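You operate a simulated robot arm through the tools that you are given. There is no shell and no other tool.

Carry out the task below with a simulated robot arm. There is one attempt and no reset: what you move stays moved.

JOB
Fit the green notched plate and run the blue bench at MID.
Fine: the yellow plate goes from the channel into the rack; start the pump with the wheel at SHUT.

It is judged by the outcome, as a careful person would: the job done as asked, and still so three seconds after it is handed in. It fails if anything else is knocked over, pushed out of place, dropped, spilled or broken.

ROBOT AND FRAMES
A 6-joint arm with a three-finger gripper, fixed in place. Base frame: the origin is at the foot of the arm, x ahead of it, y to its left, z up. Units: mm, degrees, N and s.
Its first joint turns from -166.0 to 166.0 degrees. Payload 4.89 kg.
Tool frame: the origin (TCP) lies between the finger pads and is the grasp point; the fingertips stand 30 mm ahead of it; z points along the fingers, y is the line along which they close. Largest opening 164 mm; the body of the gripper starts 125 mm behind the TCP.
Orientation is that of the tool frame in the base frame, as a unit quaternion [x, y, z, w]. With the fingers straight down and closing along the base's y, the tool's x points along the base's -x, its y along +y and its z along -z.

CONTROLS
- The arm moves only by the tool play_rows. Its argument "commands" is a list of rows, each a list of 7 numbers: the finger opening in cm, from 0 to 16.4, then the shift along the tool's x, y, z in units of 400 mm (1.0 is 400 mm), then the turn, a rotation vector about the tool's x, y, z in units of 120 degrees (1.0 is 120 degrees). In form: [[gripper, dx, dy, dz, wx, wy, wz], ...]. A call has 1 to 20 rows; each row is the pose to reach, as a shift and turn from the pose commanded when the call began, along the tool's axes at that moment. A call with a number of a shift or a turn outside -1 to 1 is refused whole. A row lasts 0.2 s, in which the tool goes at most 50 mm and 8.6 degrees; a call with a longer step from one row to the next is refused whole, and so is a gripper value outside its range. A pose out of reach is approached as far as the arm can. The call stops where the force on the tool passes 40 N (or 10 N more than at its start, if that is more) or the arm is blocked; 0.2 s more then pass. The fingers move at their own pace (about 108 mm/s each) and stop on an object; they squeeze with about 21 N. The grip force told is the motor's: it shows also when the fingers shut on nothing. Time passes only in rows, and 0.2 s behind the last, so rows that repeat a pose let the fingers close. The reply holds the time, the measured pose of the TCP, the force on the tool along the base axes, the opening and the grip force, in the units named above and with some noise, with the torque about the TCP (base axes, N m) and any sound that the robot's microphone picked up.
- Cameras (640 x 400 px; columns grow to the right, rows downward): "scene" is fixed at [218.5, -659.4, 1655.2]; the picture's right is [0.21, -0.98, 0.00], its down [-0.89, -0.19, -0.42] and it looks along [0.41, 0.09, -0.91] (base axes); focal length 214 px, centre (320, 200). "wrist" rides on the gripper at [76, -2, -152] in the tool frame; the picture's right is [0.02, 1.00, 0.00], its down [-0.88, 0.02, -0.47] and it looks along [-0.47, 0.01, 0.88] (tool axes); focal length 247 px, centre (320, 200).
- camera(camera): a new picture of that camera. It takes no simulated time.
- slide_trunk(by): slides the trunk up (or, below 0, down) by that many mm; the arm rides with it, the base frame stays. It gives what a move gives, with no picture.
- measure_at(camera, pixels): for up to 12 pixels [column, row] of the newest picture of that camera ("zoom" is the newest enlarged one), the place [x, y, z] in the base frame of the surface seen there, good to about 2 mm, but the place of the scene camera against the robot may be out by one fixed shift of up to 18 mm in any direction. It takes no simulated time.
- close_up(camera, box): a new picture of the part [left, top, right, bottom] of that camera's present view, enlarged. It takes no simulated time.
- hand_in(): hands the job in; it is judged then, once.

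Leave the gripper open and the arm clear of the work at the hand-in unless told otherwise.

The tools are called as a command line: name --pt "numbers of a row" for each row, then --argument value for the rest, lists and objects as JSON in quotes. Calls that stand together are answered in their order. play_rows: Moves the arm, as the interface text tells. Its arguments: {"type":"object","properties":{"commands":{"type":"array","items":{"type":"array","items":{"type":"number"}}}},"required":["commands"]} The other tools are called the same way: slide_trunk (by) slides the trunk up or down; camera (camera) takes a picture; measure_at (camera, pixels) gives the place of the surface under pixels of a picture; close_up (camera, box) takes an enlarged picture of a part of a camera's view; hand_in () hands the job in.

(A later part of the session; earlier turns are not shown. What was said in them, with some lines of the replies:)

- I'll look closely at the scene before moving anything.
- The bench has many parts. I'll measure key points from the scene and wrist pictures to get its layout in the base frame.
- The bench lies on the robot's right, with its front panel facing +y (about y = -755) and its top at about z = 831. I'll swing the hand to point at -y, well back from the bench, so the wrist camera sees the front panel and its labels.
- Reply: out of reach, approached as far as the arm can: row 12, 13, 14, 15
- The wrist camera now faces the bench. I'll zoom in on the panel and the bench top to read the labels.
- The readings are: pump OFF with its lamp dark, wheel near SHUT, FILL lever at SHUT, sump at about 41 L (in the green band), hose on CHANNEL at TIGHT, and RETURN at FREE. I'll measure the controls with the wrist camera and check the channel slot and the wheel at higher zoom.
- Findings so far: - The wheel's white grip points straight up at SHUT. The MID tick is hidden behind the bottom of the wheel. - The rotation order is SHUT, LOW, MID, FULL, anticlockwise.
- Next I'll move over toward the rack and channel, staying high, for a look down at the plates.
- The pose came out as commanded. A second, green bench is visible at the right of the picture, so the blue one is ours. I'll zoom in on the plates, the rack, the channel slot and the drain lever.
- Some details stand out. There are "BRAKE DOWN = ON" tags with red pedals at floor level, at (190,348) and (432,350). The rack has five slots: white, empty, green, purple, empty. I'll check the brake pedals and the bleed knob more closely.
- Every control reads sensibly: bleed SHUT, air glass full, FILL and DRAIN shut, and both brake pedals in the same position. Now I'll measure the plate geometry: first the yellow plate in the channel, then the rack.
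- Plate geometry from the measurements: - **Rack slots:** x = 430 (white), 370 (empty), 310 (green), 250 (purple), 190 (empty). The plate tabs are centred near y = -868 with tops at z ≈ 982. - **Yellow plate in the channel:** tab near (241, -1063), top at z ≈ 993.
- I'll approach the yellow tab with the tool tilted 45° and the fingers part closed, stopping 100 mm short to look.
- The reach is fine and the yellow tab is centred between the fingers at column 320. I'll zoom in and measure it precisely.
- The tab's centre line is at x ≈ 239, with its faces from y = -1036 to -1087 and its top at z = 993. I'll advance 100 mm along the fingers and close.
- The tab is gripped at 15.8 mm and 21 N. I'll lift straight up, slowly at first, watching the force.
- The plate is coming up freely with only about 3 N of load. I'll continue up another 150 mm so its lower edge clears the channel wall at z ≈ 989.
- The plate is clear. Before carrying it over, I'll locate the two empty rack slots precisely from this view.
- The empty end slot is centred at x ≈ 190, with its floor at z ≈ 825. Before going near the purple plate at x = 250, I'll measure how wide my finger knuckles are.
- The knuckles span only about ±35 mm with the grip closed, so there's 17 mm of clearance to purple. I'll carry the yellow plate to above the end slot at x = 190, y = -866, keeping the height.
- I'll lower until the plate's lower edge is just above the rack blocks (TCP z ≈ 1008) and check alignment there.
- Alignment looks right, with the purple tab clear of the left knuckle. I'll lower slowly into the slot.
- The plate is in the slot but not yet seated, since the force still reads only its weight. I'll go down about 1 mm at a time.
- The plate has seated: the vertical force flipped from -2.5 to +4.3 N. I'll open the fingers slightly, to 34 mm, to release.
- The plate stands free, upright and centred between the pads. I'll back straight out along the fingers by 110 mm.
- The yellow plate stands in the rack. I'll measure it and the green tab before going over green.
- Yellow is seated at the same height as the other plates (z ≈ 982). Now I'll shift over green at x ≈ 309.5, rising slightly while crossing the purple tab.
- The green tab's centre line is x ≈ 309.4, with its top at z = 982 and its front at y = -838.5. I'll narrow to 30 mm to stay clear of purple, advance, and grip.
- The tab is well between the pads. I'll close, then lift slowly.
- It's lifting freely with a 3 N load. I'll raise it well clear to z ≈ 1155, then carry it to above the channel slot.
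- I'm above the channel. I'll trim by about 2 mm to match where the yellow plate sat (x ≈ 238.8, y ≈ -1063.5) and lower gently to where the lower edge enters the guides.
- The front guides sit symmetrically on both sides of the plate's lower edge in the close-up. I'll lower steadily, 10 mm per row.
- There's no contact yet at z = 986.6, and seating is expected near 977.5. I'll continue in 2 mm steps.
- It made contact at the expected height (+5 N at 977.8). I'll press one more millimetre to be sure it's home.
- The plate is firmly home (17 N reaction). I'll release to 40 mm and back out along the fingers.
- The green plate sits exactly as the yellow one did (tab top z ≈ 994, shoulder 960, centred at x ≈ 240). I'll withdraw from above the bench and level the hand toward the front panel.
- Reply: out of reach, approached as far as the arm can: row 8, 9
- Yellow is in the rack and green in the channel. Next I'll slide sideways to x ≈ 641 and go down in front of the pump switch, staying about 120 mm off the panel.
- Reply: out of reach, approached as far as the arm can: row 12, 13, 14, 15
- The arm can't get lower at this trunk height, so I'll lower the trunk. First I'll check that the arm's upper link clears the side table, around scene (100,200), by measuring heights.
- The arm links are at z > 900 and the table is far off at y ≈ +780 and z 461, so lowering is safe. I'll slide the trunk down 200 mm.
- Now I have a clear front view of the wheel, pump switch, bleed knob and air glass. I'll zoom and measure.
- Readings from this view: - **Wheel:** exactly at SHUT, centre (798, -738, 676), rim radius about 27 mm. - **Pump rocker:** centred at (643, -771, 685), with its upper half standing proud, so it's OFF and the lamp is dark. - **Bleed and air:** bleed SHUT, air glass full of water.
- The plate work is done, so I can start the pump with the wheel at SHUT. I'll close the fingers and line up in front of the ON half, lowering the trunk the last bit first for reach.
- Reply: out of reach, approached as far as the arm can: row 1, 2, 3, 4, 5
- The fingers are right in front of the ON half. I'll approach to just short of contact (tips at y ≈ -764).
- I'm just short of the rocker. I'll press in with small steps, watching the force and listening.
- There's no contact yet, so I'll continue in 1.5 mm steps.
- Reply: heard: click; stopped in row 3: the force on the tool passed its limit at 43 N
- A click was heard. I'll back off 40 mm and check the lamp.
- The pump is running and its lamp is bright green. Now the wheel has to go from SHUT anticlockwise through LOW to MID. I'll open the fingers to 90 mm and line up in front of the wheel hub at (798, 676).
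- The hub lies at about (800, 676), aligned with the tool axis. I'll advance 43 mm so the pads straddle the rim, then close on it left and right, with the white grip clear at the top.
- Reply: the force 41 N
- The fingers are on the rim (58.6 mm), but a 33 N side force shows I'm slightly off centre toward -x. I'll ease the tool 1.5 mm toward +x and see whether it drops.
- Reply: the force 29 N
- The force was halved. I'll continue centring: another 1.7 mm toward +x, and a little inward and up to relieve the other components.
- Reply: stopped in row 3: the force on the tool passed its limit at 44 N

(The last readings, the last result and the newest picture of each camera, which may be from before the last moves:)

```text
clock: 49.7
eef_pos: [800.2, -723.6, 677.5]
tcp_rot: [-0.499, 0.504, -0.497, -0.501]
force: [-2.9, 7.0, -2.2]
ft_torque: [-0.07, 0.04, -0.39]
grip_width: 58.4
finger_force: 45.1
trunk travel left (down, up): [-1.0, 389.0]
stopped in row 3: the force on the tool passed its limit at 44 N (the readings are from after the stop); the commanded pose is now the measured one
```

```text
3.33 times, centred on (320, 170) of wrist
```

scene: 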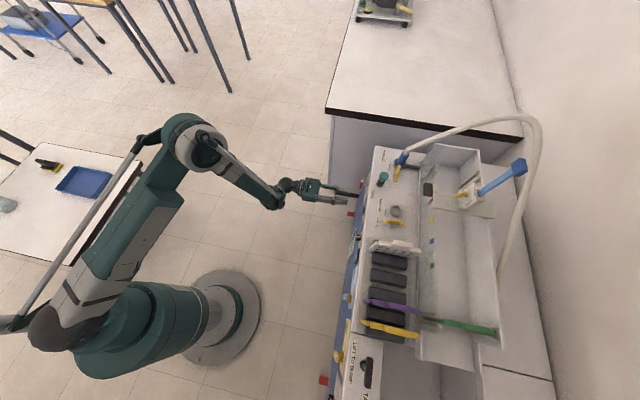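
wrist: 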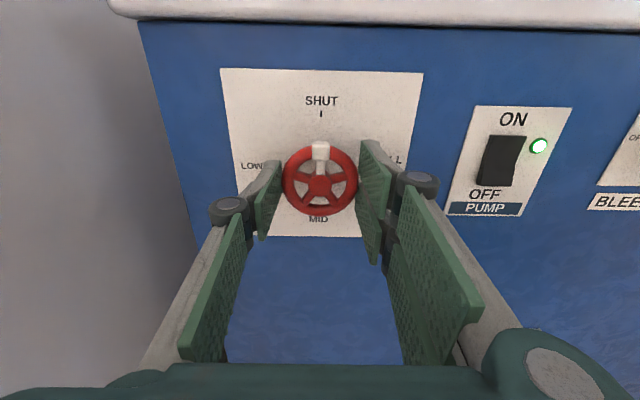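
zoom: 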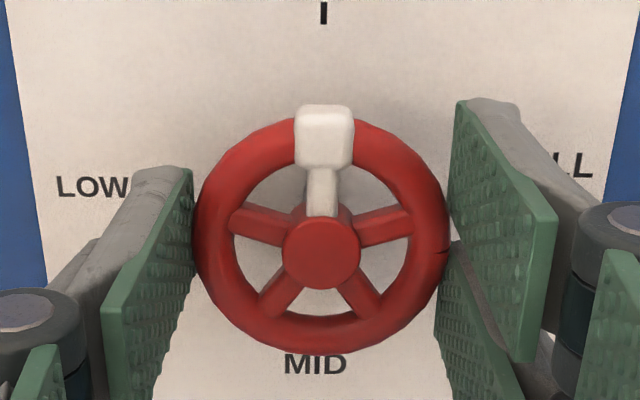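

The forces are now near zero with a firm, centred grip. I'll turn the tool anticlockwise in small rows, 24° first.

play_rows --pt "4 0 0 0 0 0 -0.0333" --pt "4 0 0 0 0 0 -0.0667" --pt "4 0 0 0 0 0 -0.1" --pt "4 0 0 0 0 0 -0.1333" --pt "4 0 0 0 0 0 -0.1667" --pt "4 0 0 0 0 0 -0.2"

close_up --camera "wrist" --box '[224, 110, 416, 230]'

```text
clock: 51.1
eef_pos: [801.2, -723.7, 675.6]
tcp_rot: [0.593, -0.388, 0.382, 0.593]
force: [5.8, 5.0, -14.5]
ft_torque: [-0.17, -0.06, 0.19]
grip_width: 58.6
finger_force: 44.9
trunk travel left (down, up): [-1.0, 389.0]
```

```text
3.33 times, centred on (320, 170) of wrist
```

zoom: 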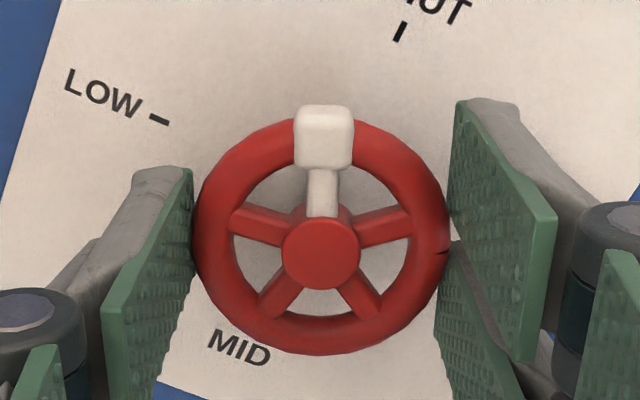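

The wheel is following the tool with the white grip fixed in view while the panel turns. I'll continue another 66° with a small centring correction.

play_rows --pt "4 -0.001 -0.0013 0 0 0 -0.05" --pt "4 -0.002 -0.0026 0 0 0 -0.1" --pt "4 -0.002 -0.0026 0 0 0 -0.15" --pt "4 -0.002 -0.0026 0 0 0 -0.2" --pt "4 -0.002 -0.0026 0 0 0 -0.25" --pt "4 -0.002 -0.0026 0 0 0 -0.3" --pt "4 -0.002 -0.0026 0 0 0 -0.35" --pt "4 -0.002 -0.0026 0 0 0 -0.4" --pt "4 -0.002 -0.0026 0 0 0 -0.45" --pt "4 -0.002 -0.0026 0 0 0 -0.5" --pt "4 -0.002 -0.0026 0 0 0 -0.55"

camera --camera "wrist"

close_up --camera "wrist" --box '[224, 110, 416, 230]'

```text
clock: 53.5
eef_pos: [800.5, -724.4, 673.7]
tcp_rot: [0.696, -0.042, 0.039, 0.716]
force: [9.3, -1.4, -12.0]
ft_torque: [1.25, 0.01, 0.23]
grip_width: 58.6
finger_force: 45.3
out of reach, approached as far as the arm can: row 11
trunk travel left (down, up): [-1.0, 389.0]
```

```text
taken
```

wrist: 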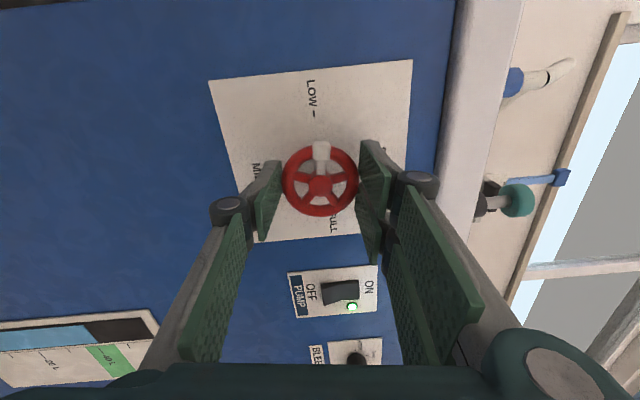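

```text
3.33 times, centred on (320, 170) of wrist
```

zoom: 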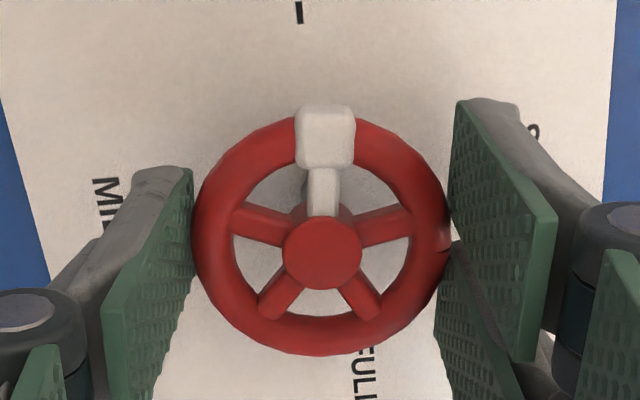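

The wheel is now at about LOW, after 87° of turn, and the wrist is near its limit in this direction. I'll release, back off 45 mm, and wind the tool back to take a second bite.

play_rows --pt "6.5 0 0 0 0 0 0" --pt "9 0 0 0 0 0 0" --pt "9 0 0 0 0 0 0" --pt "9 0 0 -0.06 0 0 0" --pt "9 0 0 -0.115 0 0 0" --pt "9 0 0 -0.115 0 0 0.07" --pt "9 0 0 -0.115 0 0 0.14" --pt "9 0 0 -0.115 0 0 0.21" --pt "9 0 0 -0.115 0 0 0.28" --pt "9 0 0 -0.115 0 0 0.35" --pt "9 0 0 -0.115 0 0 0.42" --pt "9 0 0 -0.115 0 0 0.49" --pt "9 0 0 -0.115 0 0 0.56" --pt "9 0 0 -0.115 0 0 0.63" --pt "9 0 0 -0.115 0 0 0.7" --pt "9 0 0 -0.115 0 0 0.725"

camera --camera "wrist"

close_up --camera "wrist" --box '[240, 100, 400, 200]'

```text
clock: 56.9
eef_pos: [802.1, -677.2, 673.5]
tcp_rot: [0.475, -0.509, 0.523, 0.492]
force: [0.8, -0.2, -0.2]
ft_torque: [0.0, 0.0, -0.05]
grip_width: 89.9
finger_force: 0.1
trunk travel left (down, up): [-1.0, 389.0]
```

```text
taken
```

wrist: 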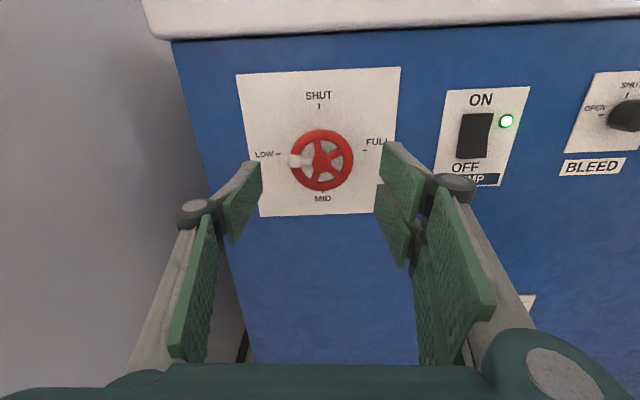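

```text
4.00 times, centred on (320, 150) of wrist
```

zoom: 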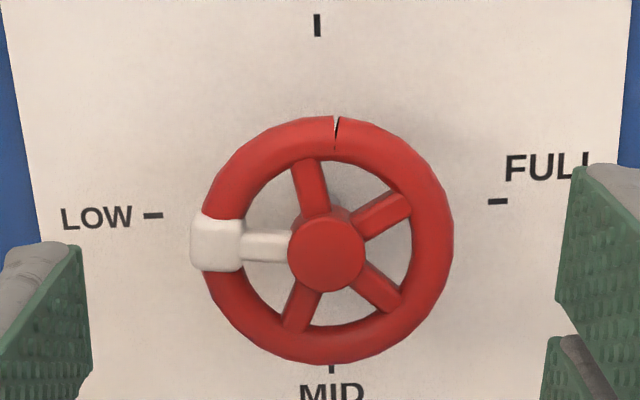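

The white grip now points at LOW, the pump lamp is still green, and the wheel stayed where I left it. I'll rotate the tool another 61° clockwise, re-centred on the hub, so the next bite avoids the white grip and leaves room for a further 90°.

play_rows --pt "9 0.003 0.002 0 0 -0.015 0.0635" --pt "9 0.006 0.0045 0 0 -0.015 0.127" --pt "9 0.006 0.0045 0 0 -0.015 0.1905" --pt "9 0.006 0.0045 0 0 -0.015 0.254" --pt "9 0.006 0.0045 0 0 -0.015 0.3175" --pt "9 0.006 0.0045 0 0 -0.015 0.381" --pt "9 0.006 0.0045 0 0 -0.015 0.4445" --pt "9 0.006 0.0045 0 0 -0.015 0.508" --pt "9 0.006 0.0045 0 0 -0.015 0.508"

camera --camera "wrist"

close_up --camera "wrist" --box '[240, 100, 400, 200]'

```text
clock: 58.9
eef_pos: [798.9, -678.2, 675.8]
tcp_rot: [0.159, -0.687, 0.693, 0.151]
force: [-0.1, -1.0, 0.2]
ft_torque: [0.0, -0.02, 0.01]
grip_width: 90.2
finger_force: 0.0
trunk travel left (down, up): [-1.0, 389.0]
```

```text
taken
```

wrist: 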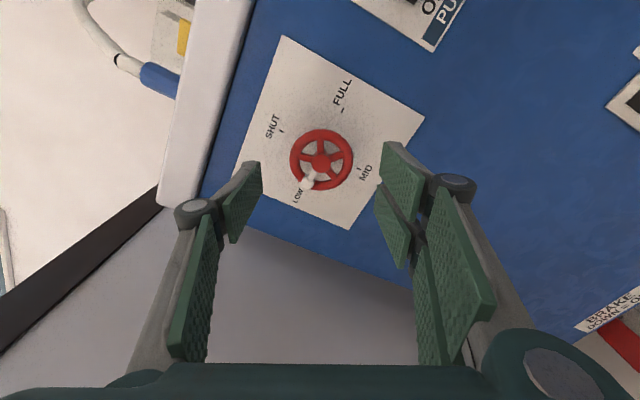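

```text
4.00 times, centred on (320, 150) of wrist
```

zoom: 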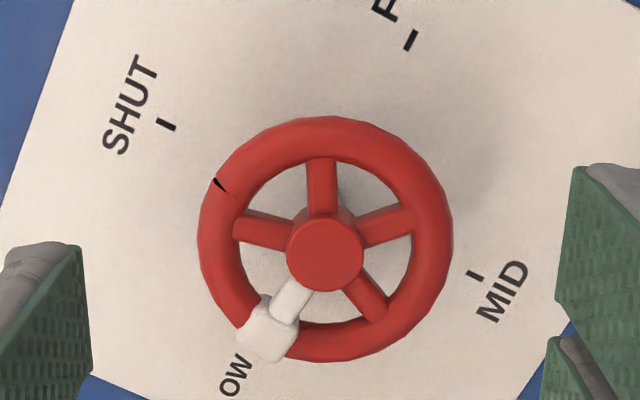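

The white grip is now about 55° away from the finger line. I'll advance 45 mm with a 1 mm trim and close on the rim.

play_rows --pt "9 0.002 -0.003 0.05 0 0 0" --pt "9 0.002 -0.003 0.1125 0 0 0" --pt "7 0.002 -0.003 0.1125 0 0 0" --pt "6 0.002 -0.003 0.1125 0 0 0" --pt "5 0.002 -0.003 0.1125 0 0 0" --pt "5 0.002 -0.003 0.1125 0 0 0"

close_up --camera "wrist" --box '[224, 110, 416, 230]'

```text
clock: 60.3
eef_pos: [799.3, -722.3, 675.7]
tcp_rot: [0.159, -0.688, 0.691, 0.153]
force: [-10.3, 3.5, -23.8]
ft_torque: [0.72, 0.03, -0.33]
grip_width: 60.4
finger_force: 13.6
trunk travel left (down, up): [-1.0, 389.0]
```

```text
3.33 times, centred on (320, 170) of wrist
```

zoom: 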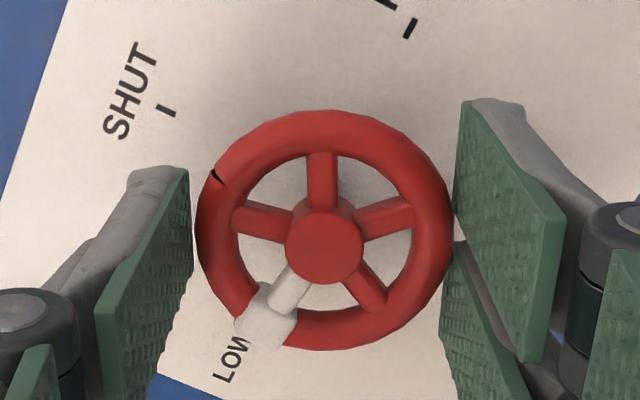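

The right pad touches first: the force is along the finger line and the left pad shows a small gap. I'll shift the tool 2 mm toward that side.

play_rows --pt "5 0 0.0025 0 0 0 0" --pt "5 0 0.005 0 0 0 0" --pt "4 0 0.005 0 0 0 0"

close_up --camera "wrist" --box '[224, 110, 416, 230]'

```text
clock: 61.1
eef_pos: [798.7, -722.5, 675.0]
tcp_rot: [0.16, -0.687, 0.692, 0.152]
force: [-2.4, -20.5, -18.7]
ft_torque: [0.1, 0.02, 0.2]
grip_width: 58.7
finger_force: 45.0
trunk travel left (down, up): [-1.0, 389.0]
```

```text
3.33 times, centred on (320, 170) of wrist
```

zoom: 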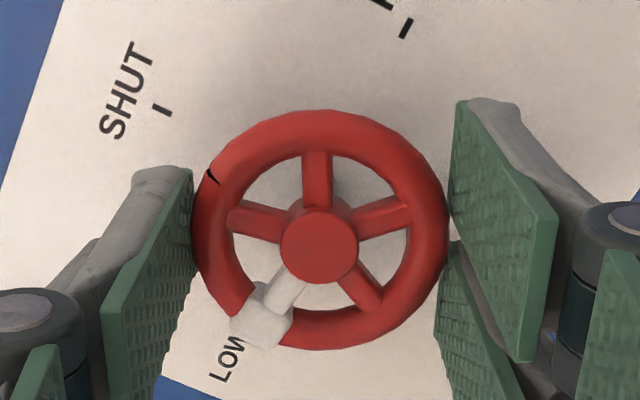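

Both pads now hold the rim at 58.7 mm. I'll ease about 1 mm in the direction of the residual force, then start turning.

play_rows --pt "4 0 0.001 0.001 0 0 0" --pt "4 0 0.002 0.003 0 0 0" --pt "4 0 0.002 0.003 0 0 -0.02" --pt "4 0 0.002 0.003 0 0 -0.05"

```text
clock: 62.1
eef_pos: [799.0, -722.0, 675.2]
tcp_rot: [0.195, -0.678, 0.683, 0.189]
force: [-4.0, 9.0, -17.3]
ft_torque: [0.85, 0.0, 0.61]
grip_width: 58.3
finger_force: 44.7
trunk travel left (down, up): [-1.0, 389.0]
```

The forces are moderate, so I'll continue turning anticlockwise by 60° more.

play_rows --pt "4 0 0.001 0 0 0 -0.042" --pt "4 0 0.001 0 0 0 -0.083" --pt "4 0 0.001 0 0 0 -0.125" --pt "4 0 0.001 0 0 0 -0.167" --pt "4 0 0.001 0 0 0 -0.208" --pt "4 0 0.001 0 0 0 -0.25" --pt "4 0 0.001 0 0 0 -0.292" --pt "4 0 0.001 0 0 0 -0.333" --pt "4 0 0.001 0 0 0 -0.375" --pt "4 0 0.001 0 0 0 -0.417" --pt "4 0 0.001 0 0 0 -0.458" --pt "4 0 0.001 0 0 0 -0.5"

camera --camera "wrist"

close_up --camera "wrist" --box '[224, 110, 416, 230]'

```text
clock: 64.7
eef_pos: [799.1, -722.9, 675.9]
tcp_rot: [0.508, -0.489, 0.498, 0.505]
force: [25.8, 15.0, 4.9]
ft_torque: [0.48, -0.01, 0.55]
grip_width: 58.3
finger_force: 44.7
trunk travel left (down, up): [-1.0, 389.0]
```

```text
taken
```

wrist: 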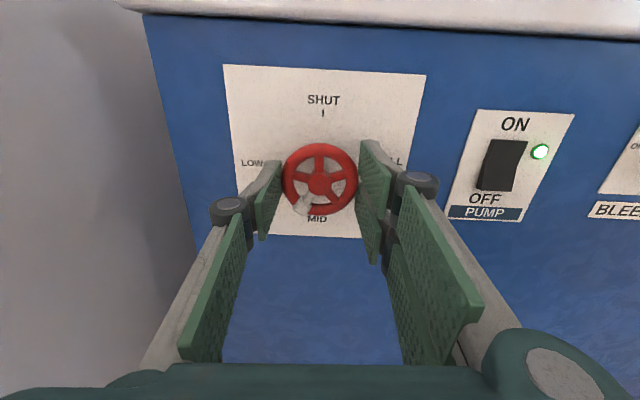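

```text
3.33 times, centred on (320, 170) of wrist
```

zoom: 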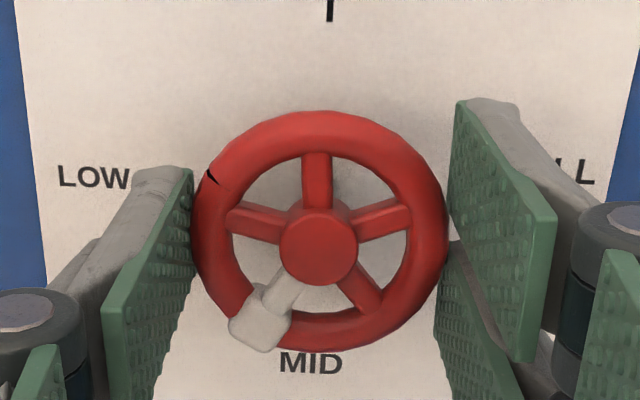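

The pointer is about 32° short of MID. I'll relieve the side force by shifting about 1.2 mm toward +x, then turn another 28°.

play_rows --pt "4 0 -0.0015 -0.001 0 0 0" --pt "4 0 -0.003 -0.002 0 0 -0.03" --pt "4 0 -0.003 -0.002 0 0 -0.066" --pt "4 0 -0.003 -0.002 0 0 -0.1" --pt "4 0 -0.003 -0.002 0 0 -0.133" --pt "4 0 -0.003 -0.002 0 0 -0.166" --pt "4 0 -0.003 -0.002 0 0 -0.2" --pt "4 0 -0.003 -0.002 0 0 -0.233"

camera --camera "wrist"

close_up --camera "wrist" --box '[224, 110, 416, 230]'

```text
clock: 66.5
eef_pos: [800.3, -722.8, 675.0]
tcp_rot: [0.611, -0.353, 0.36, 0.611]
force: [27.2, -21.4, 16.2]
ft_torque: [-0.09, 0.01, 0.74]
grip_width: 58.2
finger_force: 45.0
trunk travel left (down, up): [-1.0, 389.0]
```

```text
taken
```

wrist: 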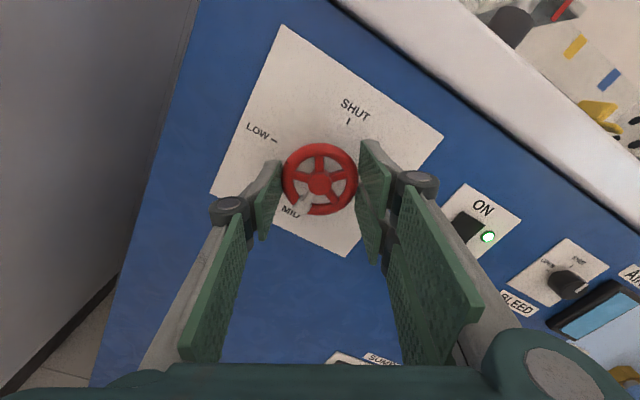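

```text
3.33 times, centred on (320, 170) of wrist
```

zoom: 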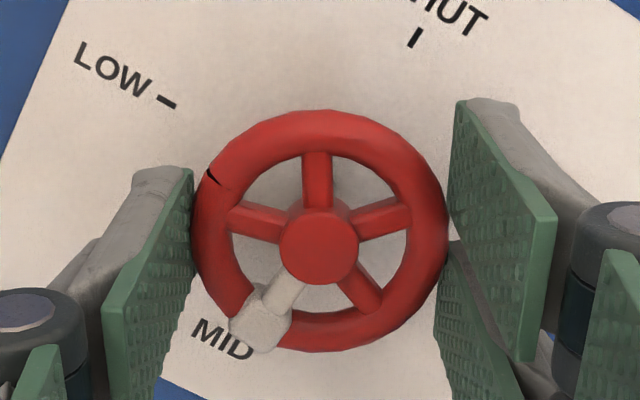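

It's nearly there. I'll measure the white grip and hub positions to compute the actual pointer angle.

measure_at --camera "zoom" --pixels '[[318, 245], [310, 235], [326, 255], [265, 315], [255, 325], [275, 305], [250, 305], [275, 335], [318, 130], [316, 340]]'

```text
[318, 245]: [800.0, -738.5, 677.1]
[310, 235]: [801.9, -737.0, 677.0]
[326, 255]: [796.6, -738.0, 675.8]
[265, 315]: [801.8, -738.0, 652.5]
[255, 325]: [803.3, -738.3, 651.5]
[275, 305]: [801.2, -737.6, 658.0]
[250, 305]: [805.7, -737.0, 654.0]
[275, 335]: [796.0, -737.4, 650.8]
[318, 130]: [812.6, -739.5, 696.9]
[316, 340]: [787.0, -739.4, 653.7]
```

The pointer is within 2–4° of MID. I'll relax the residual force and turn about 2.5° more.

play_rows --pt "4 0.001 -0.001 0.001 0 0 0" --pt "4 0.0025 -0.0025 0.003 0 0 -0.01" --pt "4 0.0025 -0.0025 0.003 0 0 -0.022" --pt "4 0.0025 -0.0025 0.003 0 0 -0.022"

close_up --camera "wrist" --box '[224, 110, 416, 230]'

measure_at --camera "zoom" --pixels '[[318, 245], [265, 315], [260, 318], [250, 305], [275, 335], [243, 300], [285, 335], [318, 130], [316, 340]]'

```text
clock: 67.5
eef_pos: [799.6, -724.5, 675.0]
tcp_rot: [0.618, -0.34, 0.345, 0.619]
force: [-11.0, 22.6, -0.8]
ft_torque: [0.02, -0.02, -0.57]
grip_width: 58.1
finger_force: 45.3
trunk travel left (down, up): [-1.0, 389.0]
```

```text
3.33 times, centred on (320, 170) of wrist
```

zoom: 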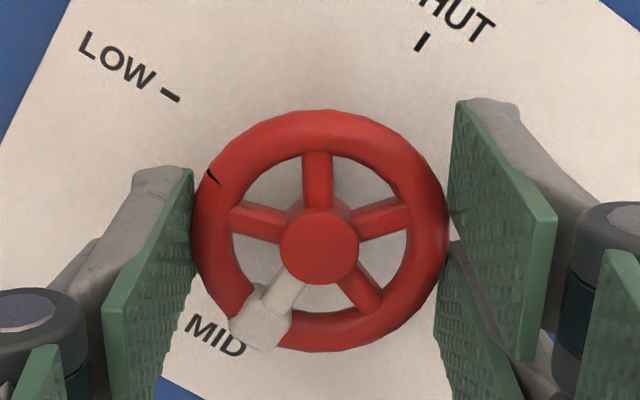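

```text
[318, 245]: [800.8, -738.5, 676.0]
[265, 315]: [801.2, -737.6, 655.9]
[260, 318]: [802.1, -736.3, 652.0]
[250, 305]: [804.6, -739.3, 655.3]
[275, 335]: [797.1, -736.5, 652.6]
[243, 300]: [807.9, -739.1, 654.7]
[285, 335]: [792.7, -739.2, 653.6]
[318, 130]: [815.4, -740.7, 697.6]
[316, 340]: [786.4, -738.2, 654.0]
```

The pointer is now straight down within about 1°. I'll release, back off, and level the tool for a straight look.

play_rows --pt "6.5 0 0 0 0 0 0" --pt "9 0 0 0 0 0 0" --pt "9 0 0 0 0 0 0" --pt "9 0 0 -0.06 0 0 0" --pt "9 0 0 -0.115 0 0 0.06" --pt "9 0 0 -0.115 0 0 0.12" --pt "9 0 0 -0.115 0 0 0.18" --pt "9 0 0 -0.115 0 0 0.24" --pt "9 0 0 -0.115 0 0 0.265"

camera --camera "wrist"

close_up --camera "wrist" --box '[240, 100, 400, 200]'

measure_at --camera "zoom" --pixels '[[320, 250], [322, 330], [322, 345], [322, 300], [300, 340], [345, 340], [322, 20]]'

```text
clock: 69.5
eef_pos: [800.4, -677.9, 676.0]
tcp_rot: [0.502, -0.495, 0.503, 0.499]
force: [1.2, -0.1, -0.4]
ft_torque: [0.02, 0.03, -0.01]
grip_width: 90.2
finger_force: 0.0
trunk travel left (down, up): [-1.0, 389.0]
```

```text
taken
```

wrist: 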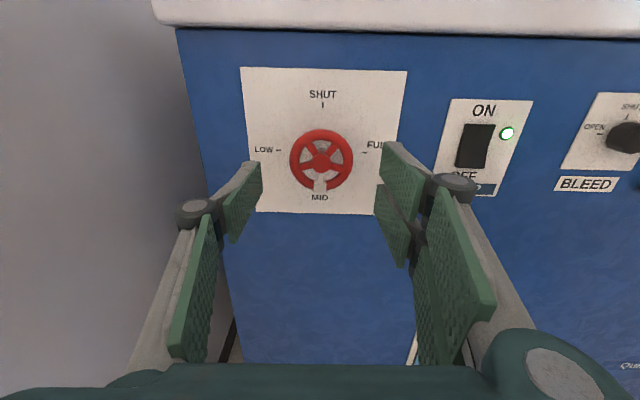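

```text
4.00 times, centred on (320, 150) of wrist
```

zoom: 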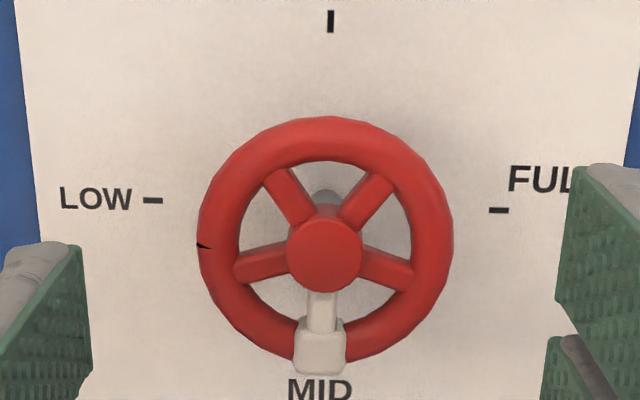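

```text
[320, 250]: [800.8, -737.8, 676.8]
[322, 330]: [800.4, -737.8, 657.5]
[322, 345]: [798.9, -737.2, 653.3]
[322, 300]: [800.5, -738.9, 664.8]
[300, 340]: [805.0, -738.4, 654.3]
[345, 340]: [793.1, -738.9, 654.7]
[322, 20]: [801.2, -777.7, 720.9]
```

The wheel is at MID, pointing straight at the label, and the pump lamp is green. I'll retreat from the panel and raise the trunk for a final check of the bench.

play_rows --pt "9 0 0 -0.04 0 0 0" --pt "9 0 0 -0.08 0 0 0"

slide_trunk --by 224

camera --camera "wrist"

camera --camera "scene"

```text
clock: 70.1
eef_pos: [800.9, -645.9, 675.2]
tcp_rot: [0.503, -0.495, 0.503, 0.499]
force: [-0.3, -0.3, 0.6]
ft_torque: [-0.04, -0.01, -0.02]
grip_width: 90.1
finger_force: 0.1
trunk travel left (down, up): [-1.0, 389.0]
```

```text
clock: 72.5
eef_pos: [800.1, -646.5, 900.9]
tcp_rot: [0.502, -0.495, 0.503, 0.499]
force: [-0.3, -0.2, -0.5]
ft_torque: [-0.02, 0.03, 0.0]
grip_width: 90.0
finger_force: 0.1
trunk travel left (down, up): [-225.0, 165.0]
```

```text
taken
```

wrist: 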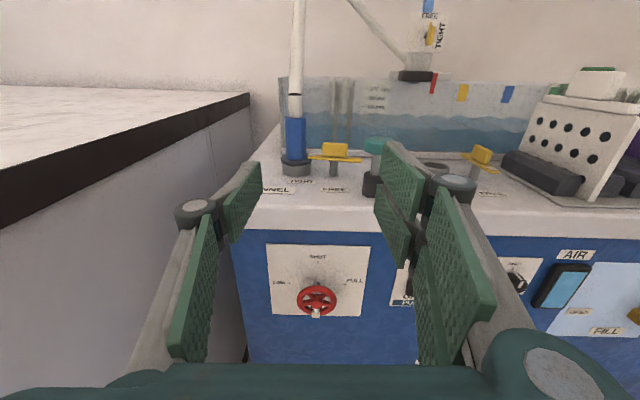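

```text
taken
```

scene: 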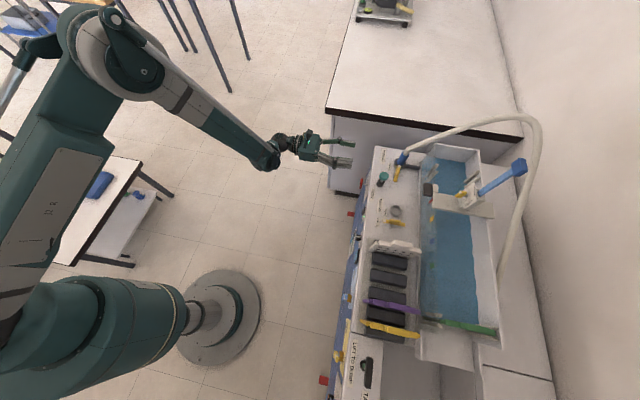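

Water is filling the channel upstream of the green plate. I'll raise the hand clear with the gripper open, let a few seconds pass, and check that the flow settles.

play_rows --pt "12 0.08 0 -0.02 0 0 0" --pt "16.4 0.17 0 -0.05 0 0 0" --pt "16.4 0.27 0 -0.08 0 0 0" --pt "16.4 0.37 0 -0.1 0 0 0" --pt "16.4 0.47 0.05 -0.12 0 0 0" --pt "16.4 0.57 0.13 -0.14 0 0 0" --pt "16.4 0.6 0.22 -0.14 0 0 0" --pt "16.4 0.6 0.33 -0.14 0 0 0" --pt "16.4 0.6 0.44 -0.14 0 0 0" --pt "16.4 0.6 0.55 -0.14 0 0 0" --pt "16.4 0.6 0.55 -0.14 0 0 0" --pt "16.4 0.6 0.55 -0.14 0 0 0" --pt "16.4 0.6 0.55 -0.14 0 0 0" --pt "16.4 0.6 0.55 -0.14 0 0 0" --pt "16.4 0.6 0.55 -0.14 0 0 0"

camera --camera "wrist"

camera --camera "scene"

close_up --camera "scene" --box '[350, 130, 550, 380]'

close_up --camera "wrist" --box '[300, 180, 460, 280]'

```text
refused: row 6 steps farther than a row can; nothing moved
```

```text
taken
```

wrist: 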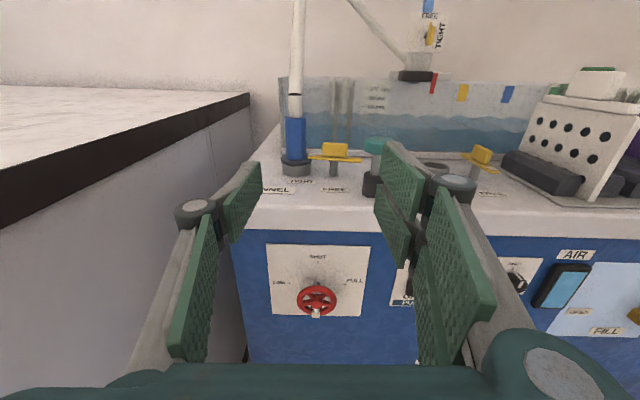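

```text
taken
```

scene: 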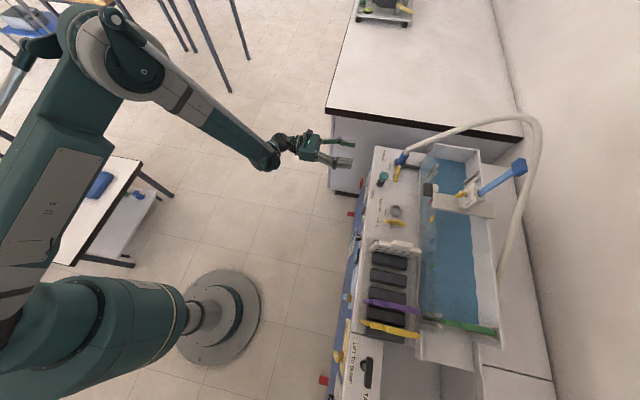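

```text
1.60 times, centred on (450, 255) of scene
```

zoom: 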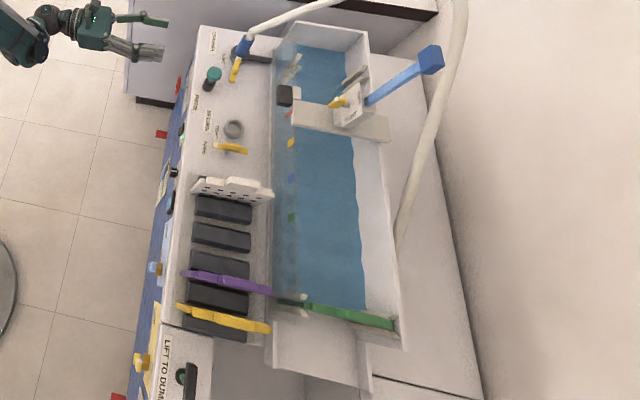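

```text
4.00 times, centred on (380, 230) of wrist
```

zoom: 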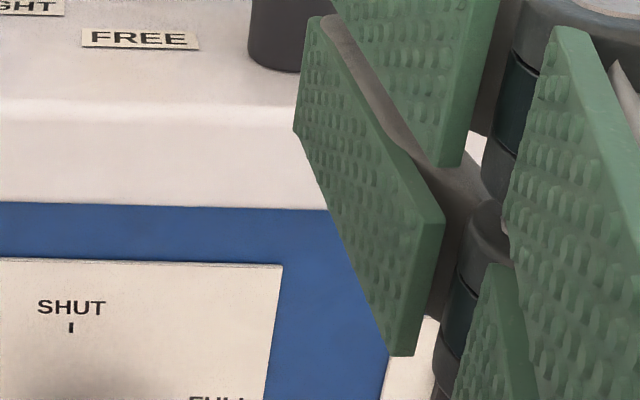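

One step was too long, so that call was refused whole and nothing moved. I'll repeat with shorter steps and waiting rows.

play_rows --pt "12 0.08 0 -0.02 0 0 0" --pt "16.4 0.17 0 -0.04 0 0 0" --pt "16.4 0.27 0 -0.06 0 0 0" --pt "16.4 0.37 0 -0.08 0 0 0" --pt "16.4 0.46 0.04 -0.09 0 0 0" --pt "16.4 0.54 0.1 -0.09 0 0 0" --pt "16.4 0.6 0.18 -0.09 0 0 0" --pt "16.4 0.6 0.28 -0.09 0 0 0" --pt "16.4 0.6 0.38 -0.09 0 0 0" --pt "16.4 0.6 0.48 -0.09 0 0 0" --pt "16.4 0.6 0.55 -0.09 0 0 0" --pt "16.4 0.6 0.55 -0.09 0 0 0" --pt "16.4 0.6 0.55 -0.09 0 0 0" --pt "16.4 0.6 0.55 -0.09 0 0 0" --pt "16.4 0.6 0.55 -0.09 0 0 0" --pt "16.4 0.6 0.55 -0.09 0 0 0" --pt "16.4 0.6 0.55 -0.09 0 0 0" --pt "16.4 0.6 0.55 -0.09 0 0 0"

camera --camera "wrist"

close_up --camera "scene" --box '[390, 210, 550, 370]'

close_up --camera "wrist" --box '[200, 100, 440, 250]'

```text
clock: 76.3
eef_pos: [582.0, -612.4, 1139.9]
tcp_rot: [0.503, -0.495, 0.503, 0.499]
force: [-0.4, -0.2, 0.1]
ft_torque: [0.01, -0.03, -0.03]
grip_width: 164.1
finger_force: 0.1
trunk travel left (down, up): [-225.0, 165.0]
```

```text
taken
```

wrist: 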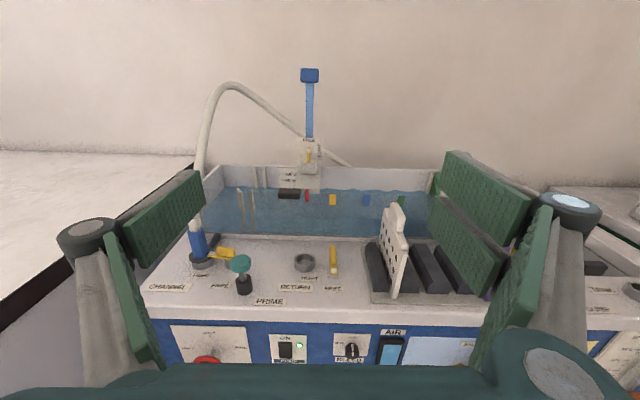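

```text
2.50 times, centred on (470, 290) of scene
```

zoom: 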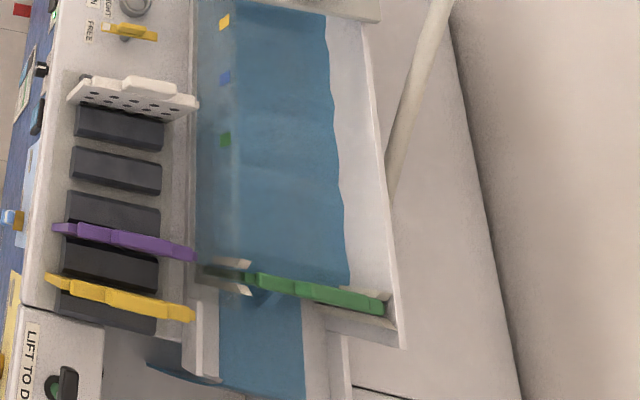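

```text
2.67 times, centred on (320, 175) of wrist
```

zoom: 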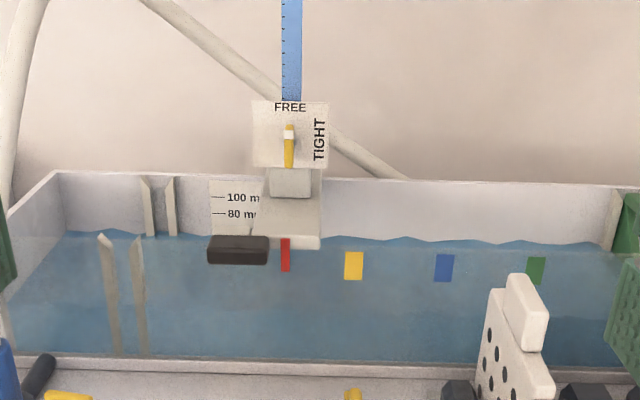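

Water is now running through the green notch into the tank. I'll check the tank level and the other readings before handing in.

camera --camera "scene"

close_up --camera "scene" --box '[320, 300, 480, 400]'

close_up --camera "wrist" --box '[160, 310, 320, 400]'

close_up --camera "wrist" --box '[320, 300, 480, 400]'

close_up --camera "wrist" --box '[540, 240, 640, 302]'

```text
taken
```

scene: 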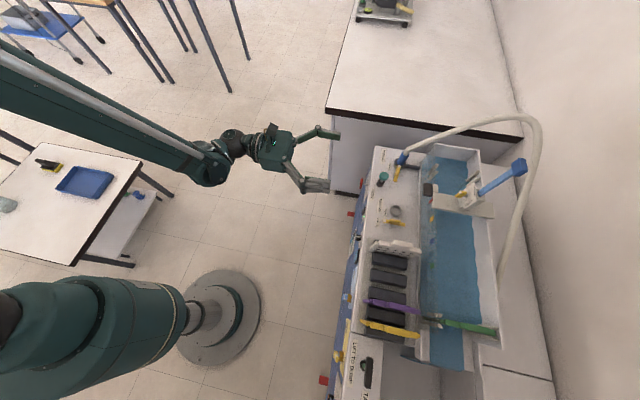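

```text
4.00 times, centred on (400, 350) of scene
```

zoom: 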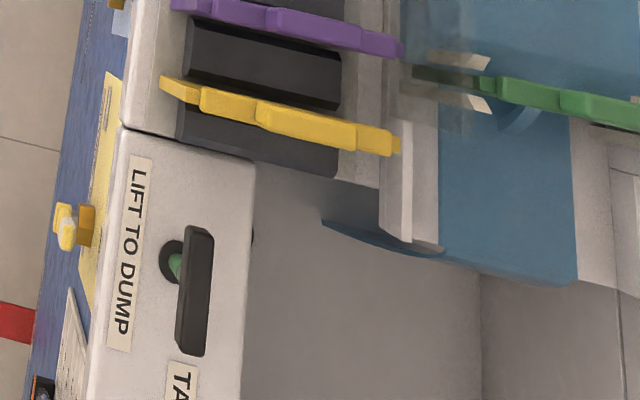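

```text
4.00 times, centred on (240, 355) of wrist
```

zoom: 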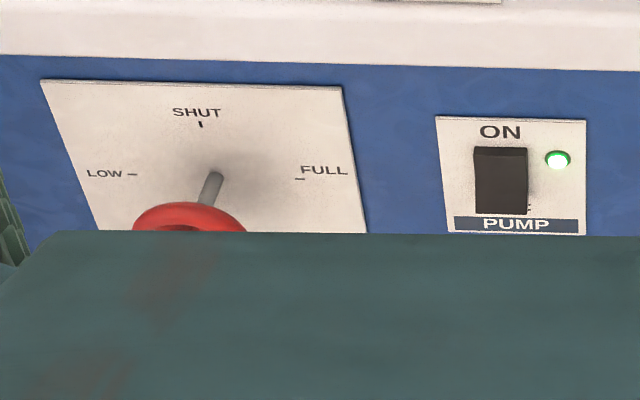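

```text
4.00 times, centred on (400, 350) of wrist
```

zoom: 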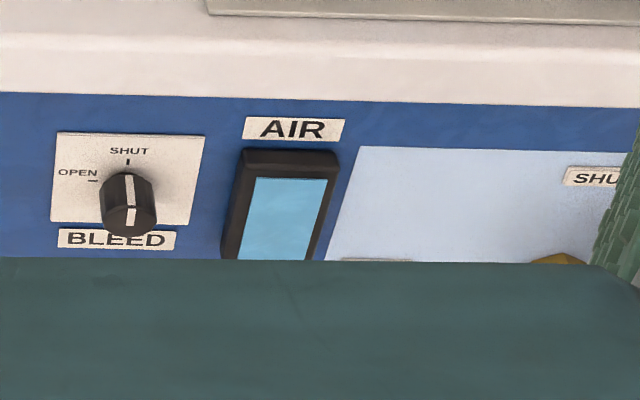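

```text
6.40 times, centred on (590, 271) of wrist
```

zoom: 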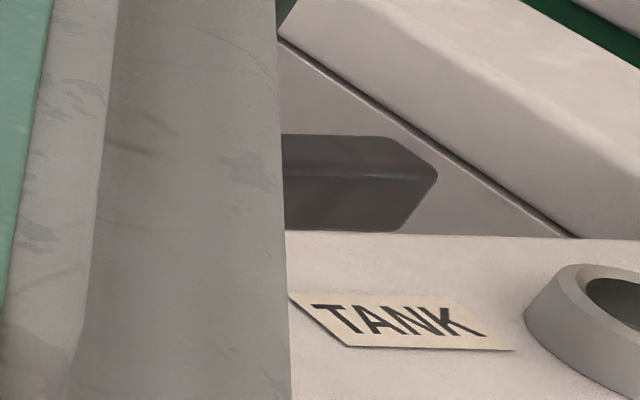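

Final state:
- **Plates:** the green plate is in the channel with water running through its notch. The yellow plate is in the rack, and white and purple are untouched.
- **Pump and wheel:** the pump was started with the wheel at SHUT and is ON with its lamp lit. The wheel is at MID.
- **Other controls:** the air glass is full, and bleed and FILL read SHUT.
- **Tank:** it has only just started to take water.
- **Arm:** the gripper is open and clear of the bench.

I'm handing in.

hand_in

```text
The job is handed in.
```

The job is handed in: the green notched plate is fitted and the blue bench is running at MID.

- **Plates:** I moved the yellow plate from the channel into the free end slot of the rack. The green plate went into the channel in its place, at the same height the yellow one had, and water was running through its notch.
- **Pump:** I started it with the wheel at SHUT. It clicked on and its lamp was green at the last check.
- **Wheel:** I turned it anticlockwise from SHUT through LOW to MID, where its white grip points straight at the label.
- **Everything else:** I left the other plates, the hose and the other controls alone, and saw no spills. The arm is clear of the bench with the gripper open.

The water goes from the channel into the tank, which was nearly empty at hand-in. I left its LIFT TO DUMP handle as it was, so the tank will fill while the bench runs.
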